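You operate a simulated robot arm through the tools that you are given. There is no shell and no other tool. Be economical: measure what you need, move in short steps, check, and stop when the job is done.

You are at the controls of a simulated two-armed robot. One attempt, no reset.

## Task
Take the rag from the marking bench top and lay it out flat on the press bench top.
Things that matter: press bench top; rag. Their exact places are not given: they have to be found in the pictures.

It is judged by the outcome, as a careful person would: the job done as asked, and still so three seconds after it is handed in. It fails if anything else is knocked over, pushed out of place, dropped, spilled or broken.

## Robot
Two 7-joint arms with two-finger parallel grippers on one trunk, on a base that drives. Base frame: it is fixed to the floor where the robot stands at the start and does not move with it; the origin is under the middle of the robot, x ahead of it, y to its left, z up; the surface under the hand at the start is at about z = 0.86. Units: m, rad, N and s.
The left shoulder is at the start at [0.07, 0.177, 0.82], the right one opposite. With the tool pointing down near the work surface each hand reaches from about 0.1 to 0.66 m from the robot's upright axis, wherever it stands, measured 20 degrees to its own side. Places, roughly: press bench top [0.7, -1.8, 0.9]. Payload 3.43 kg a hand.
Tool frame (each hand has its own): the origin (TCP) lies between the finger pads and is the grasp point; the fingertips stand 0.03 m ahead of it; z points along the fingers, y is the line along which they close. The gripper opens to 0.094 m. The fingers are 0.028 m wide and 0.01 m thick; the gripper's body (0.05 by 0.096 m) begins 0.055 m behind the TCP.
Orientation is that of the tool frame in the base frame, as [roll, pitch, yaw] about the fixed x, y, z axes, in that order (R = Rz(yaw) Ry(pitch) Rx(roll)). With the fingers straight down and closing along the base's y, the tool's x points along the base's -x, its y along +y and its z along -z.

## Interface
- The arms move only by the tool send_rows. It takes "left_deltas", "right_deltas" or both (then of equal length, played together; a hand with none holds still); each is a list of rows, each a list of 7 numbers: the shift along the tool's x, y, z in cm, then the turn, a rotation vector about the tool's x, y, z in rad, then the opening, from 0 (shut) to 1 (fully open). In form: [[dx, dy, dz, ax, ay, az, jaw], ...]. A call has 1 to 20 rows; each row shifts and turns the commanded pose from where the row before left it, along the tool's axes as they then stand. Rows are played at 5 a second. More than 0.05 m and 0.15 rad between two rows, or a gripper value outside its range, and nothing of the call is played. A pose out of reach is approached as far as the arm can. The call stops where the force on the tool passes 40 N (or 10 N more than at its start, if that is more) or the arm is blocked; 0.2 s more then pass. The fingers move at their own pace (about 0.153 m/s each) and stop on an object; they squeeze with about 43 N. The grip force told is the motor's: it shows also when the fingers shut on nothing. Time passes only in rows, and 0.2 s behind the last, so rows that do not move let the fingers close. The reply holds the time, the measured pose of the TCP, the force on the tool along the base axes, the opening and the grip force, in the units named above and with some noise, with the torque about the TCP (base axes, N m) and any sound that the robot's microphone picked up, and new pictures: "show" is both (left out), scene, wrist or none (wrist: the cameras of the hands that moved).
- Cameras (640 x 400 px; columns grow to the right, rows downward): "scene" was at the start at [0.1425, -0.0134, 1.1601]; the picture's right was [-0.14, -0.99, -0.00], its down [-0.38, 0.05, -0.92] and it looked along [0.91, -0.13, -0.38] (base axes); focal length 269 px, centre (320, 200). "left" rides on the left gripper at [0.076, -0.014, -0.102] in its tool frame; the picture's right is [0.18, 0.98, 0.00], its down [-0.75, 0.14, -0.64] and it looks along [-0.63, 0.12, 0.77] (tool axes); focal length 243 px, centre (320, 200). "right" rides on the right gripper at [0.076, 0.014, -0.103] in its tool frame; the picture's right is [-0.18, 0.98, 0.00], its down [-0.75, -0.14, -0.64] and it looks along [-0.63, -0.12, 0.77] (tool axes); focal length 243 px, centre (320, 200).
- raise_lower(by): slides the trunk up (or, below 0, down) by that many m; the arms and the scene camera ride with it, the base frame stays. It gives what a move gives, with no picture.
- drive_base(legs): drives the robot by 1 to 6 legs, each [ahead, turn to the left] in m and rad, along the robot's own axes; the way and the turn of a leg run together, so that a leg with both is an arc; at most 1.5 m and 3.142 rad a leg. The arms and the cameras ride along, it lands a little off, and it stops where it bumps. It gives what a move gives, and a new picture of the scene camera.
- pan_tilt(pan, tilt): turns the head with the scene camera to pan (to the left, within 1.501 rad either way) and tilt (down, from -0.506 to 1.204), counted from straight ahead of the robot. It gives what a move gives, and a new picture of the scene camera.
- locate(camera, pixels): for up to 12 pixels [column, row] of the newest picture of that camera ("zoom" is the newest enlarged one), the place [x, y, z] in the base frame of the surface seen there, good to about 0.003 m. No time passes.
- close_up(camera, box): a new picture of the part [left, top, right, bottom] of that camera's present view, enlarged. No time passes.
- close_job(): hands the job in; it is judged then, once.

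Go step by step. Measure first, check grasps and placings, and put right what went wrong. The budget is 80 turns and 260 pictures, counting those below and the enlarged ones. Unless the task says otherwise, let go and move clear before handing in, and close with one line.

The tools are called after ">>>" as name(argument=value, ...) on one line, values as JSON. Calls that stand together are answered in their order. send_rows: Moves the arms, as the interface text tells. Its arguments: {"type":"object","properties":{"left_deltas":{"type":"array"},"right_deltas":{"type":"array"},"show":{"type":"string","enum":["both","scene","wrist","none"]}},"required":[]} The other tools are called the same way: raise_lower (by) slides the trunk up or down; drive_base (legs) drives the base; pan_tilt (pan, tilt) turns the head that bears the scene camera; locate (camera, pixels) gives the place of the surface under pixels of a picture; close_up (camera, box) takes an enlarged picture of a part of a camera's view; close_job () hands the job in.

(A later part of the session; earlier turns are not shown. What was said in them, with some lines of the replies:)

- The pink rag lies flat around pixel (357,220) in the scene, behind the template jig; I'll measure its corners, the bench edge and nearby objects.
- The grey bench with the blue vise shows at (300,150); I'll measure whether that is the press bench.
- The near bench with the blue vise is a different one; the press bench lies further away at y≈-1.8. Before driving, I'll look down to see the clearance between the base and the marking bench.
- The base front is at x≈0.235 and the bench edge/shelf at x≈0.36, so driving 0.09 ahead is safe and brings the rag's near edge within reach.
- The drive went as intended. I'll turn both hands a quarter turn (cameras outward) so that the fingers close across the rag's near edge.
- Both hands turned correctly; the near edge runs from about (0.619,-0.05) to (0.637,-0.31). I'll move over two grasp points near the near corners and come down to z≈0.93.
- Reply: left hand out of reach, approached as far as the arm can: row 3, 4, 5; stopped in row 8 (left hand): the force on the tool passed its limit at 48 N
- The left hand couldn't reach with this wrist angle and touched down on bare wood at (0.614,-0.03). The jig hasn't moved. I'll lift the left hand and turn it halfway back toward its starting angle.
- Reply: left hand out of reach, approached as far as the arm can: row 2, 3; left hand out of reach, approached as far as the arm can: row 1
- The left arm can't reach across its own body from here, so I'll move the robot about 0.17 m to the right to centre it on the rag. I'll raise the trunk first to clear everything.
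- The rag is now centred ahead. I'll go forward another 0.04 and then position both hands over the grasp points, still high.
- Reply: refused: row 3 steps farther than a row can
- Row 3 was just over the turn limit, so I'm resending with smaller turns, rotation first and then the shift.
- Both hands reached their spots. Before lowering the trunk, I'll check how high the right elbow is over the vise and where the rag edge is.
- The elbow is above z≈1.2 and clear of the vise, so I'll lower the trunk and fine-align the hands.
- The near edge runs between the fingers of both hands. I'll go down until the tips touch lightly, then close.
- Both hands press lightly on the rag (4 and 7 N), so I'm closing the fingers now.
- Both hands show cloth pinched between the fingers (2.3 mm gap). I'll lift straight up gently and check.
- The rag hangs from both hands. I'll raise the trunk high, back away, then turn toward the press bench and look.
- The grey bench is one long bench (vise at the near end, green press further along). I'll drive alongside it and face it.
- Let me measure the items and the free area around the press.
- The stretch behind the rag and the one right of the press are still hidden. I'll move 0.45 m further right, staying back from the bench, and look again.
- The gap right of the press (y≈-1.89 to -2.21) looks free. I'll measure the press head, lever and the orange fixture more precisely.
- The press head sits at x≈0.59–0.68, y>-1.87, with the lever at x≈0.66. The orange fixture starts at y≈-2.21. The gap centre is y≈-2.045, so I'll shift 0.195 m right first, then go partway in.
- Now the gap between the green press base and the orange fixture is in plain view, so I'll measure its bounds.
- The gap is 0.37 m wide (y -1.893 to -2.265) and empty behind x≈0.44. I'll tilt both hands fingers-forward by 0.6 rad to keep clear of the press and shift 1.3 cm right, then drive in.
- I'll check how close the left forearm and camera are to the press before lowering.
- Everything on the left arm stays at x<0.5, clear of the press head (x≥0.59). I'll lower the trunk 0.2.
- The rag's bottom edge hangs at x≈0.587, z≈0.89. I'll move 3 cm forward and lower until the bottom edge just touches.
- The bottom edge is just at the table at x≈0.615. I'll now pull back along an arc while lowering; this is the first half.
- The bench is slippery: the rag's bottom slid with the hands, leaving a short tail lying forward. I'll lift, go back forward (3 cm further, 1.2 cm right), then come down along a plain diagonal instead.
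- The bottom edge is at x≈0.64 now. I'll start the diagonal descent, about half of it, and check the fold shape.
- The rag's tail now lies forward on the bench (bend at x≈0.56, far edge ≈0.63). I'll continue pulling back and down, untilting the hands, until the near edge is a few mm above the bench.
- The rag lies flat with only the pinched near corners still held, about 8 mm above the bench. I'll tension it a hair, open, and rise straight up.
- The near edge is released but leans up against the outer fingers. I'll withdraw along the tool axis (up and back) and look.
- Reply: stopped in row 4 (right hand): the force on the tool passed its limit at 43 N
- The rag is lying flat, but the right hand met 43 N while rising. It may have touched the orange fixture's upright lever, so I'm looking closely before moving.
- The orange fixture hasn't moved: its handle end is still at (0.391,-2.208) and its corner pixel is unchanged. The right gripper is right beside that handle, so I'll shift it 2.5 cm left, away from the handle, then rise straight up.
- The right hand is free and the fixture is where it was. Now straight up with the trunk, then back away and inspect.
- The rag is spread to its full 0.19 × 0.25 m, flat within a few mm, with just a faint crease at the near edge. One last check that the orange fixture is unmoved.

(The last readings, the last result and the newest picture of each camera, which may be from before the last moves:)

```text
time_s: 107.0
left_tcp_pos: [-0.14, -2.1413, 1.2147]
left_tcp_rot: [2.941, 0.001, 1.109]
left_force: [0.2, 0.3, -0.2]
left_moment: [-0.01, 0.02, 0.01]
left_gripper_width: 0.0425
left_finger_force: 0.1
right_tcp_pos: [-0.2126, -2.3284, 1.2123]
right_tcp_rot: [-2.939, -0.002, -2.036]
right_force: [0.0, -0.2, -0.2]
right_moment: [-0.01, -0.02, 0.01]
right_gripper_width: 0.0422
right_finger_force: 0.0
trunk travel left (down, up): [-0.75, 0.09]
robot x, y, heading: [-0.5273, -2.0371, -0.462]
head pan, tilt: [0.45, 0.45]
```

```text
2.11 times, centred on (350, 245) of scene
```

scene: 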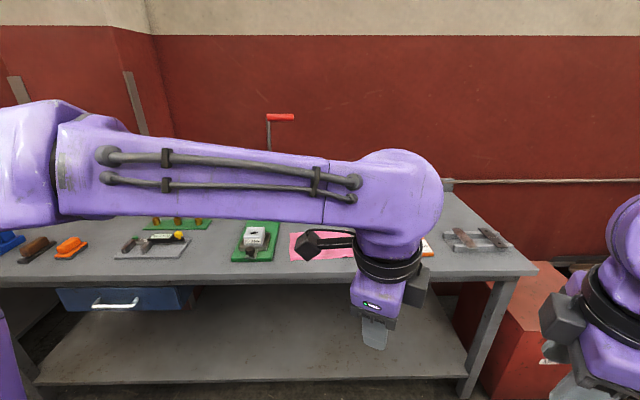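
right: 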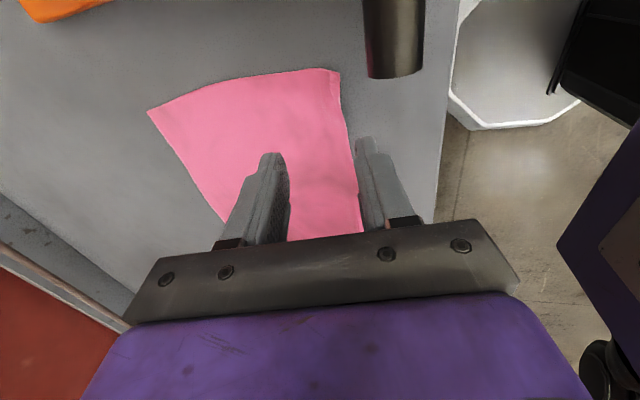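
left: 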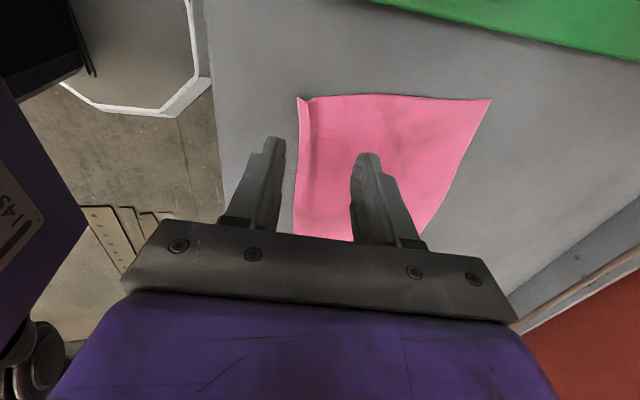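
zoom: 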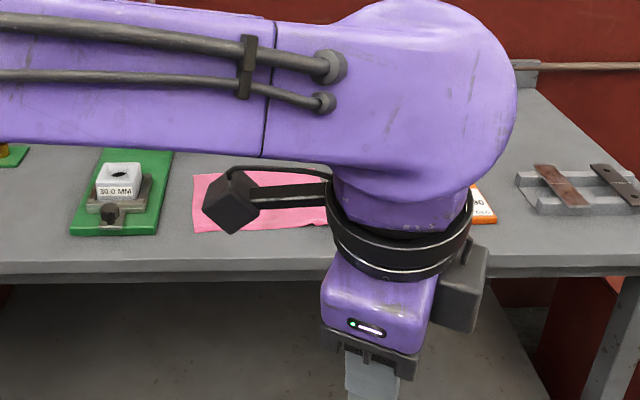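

Everything stands in its place and the rag lies flat on the press bench, so I'm handing in.

>>> close_job()

```text
The job is handed in.
```

The rag is off the marking bench and laid out flat on the press bench, between the press and the orange fixture; it has only a faint crease along its near edge. As it rose after letting go, the right hand met 43 N beside the orange fixture's handle. When I re-measured the fixture right after that, it had not moved, though the arm partly hid it in the final view.
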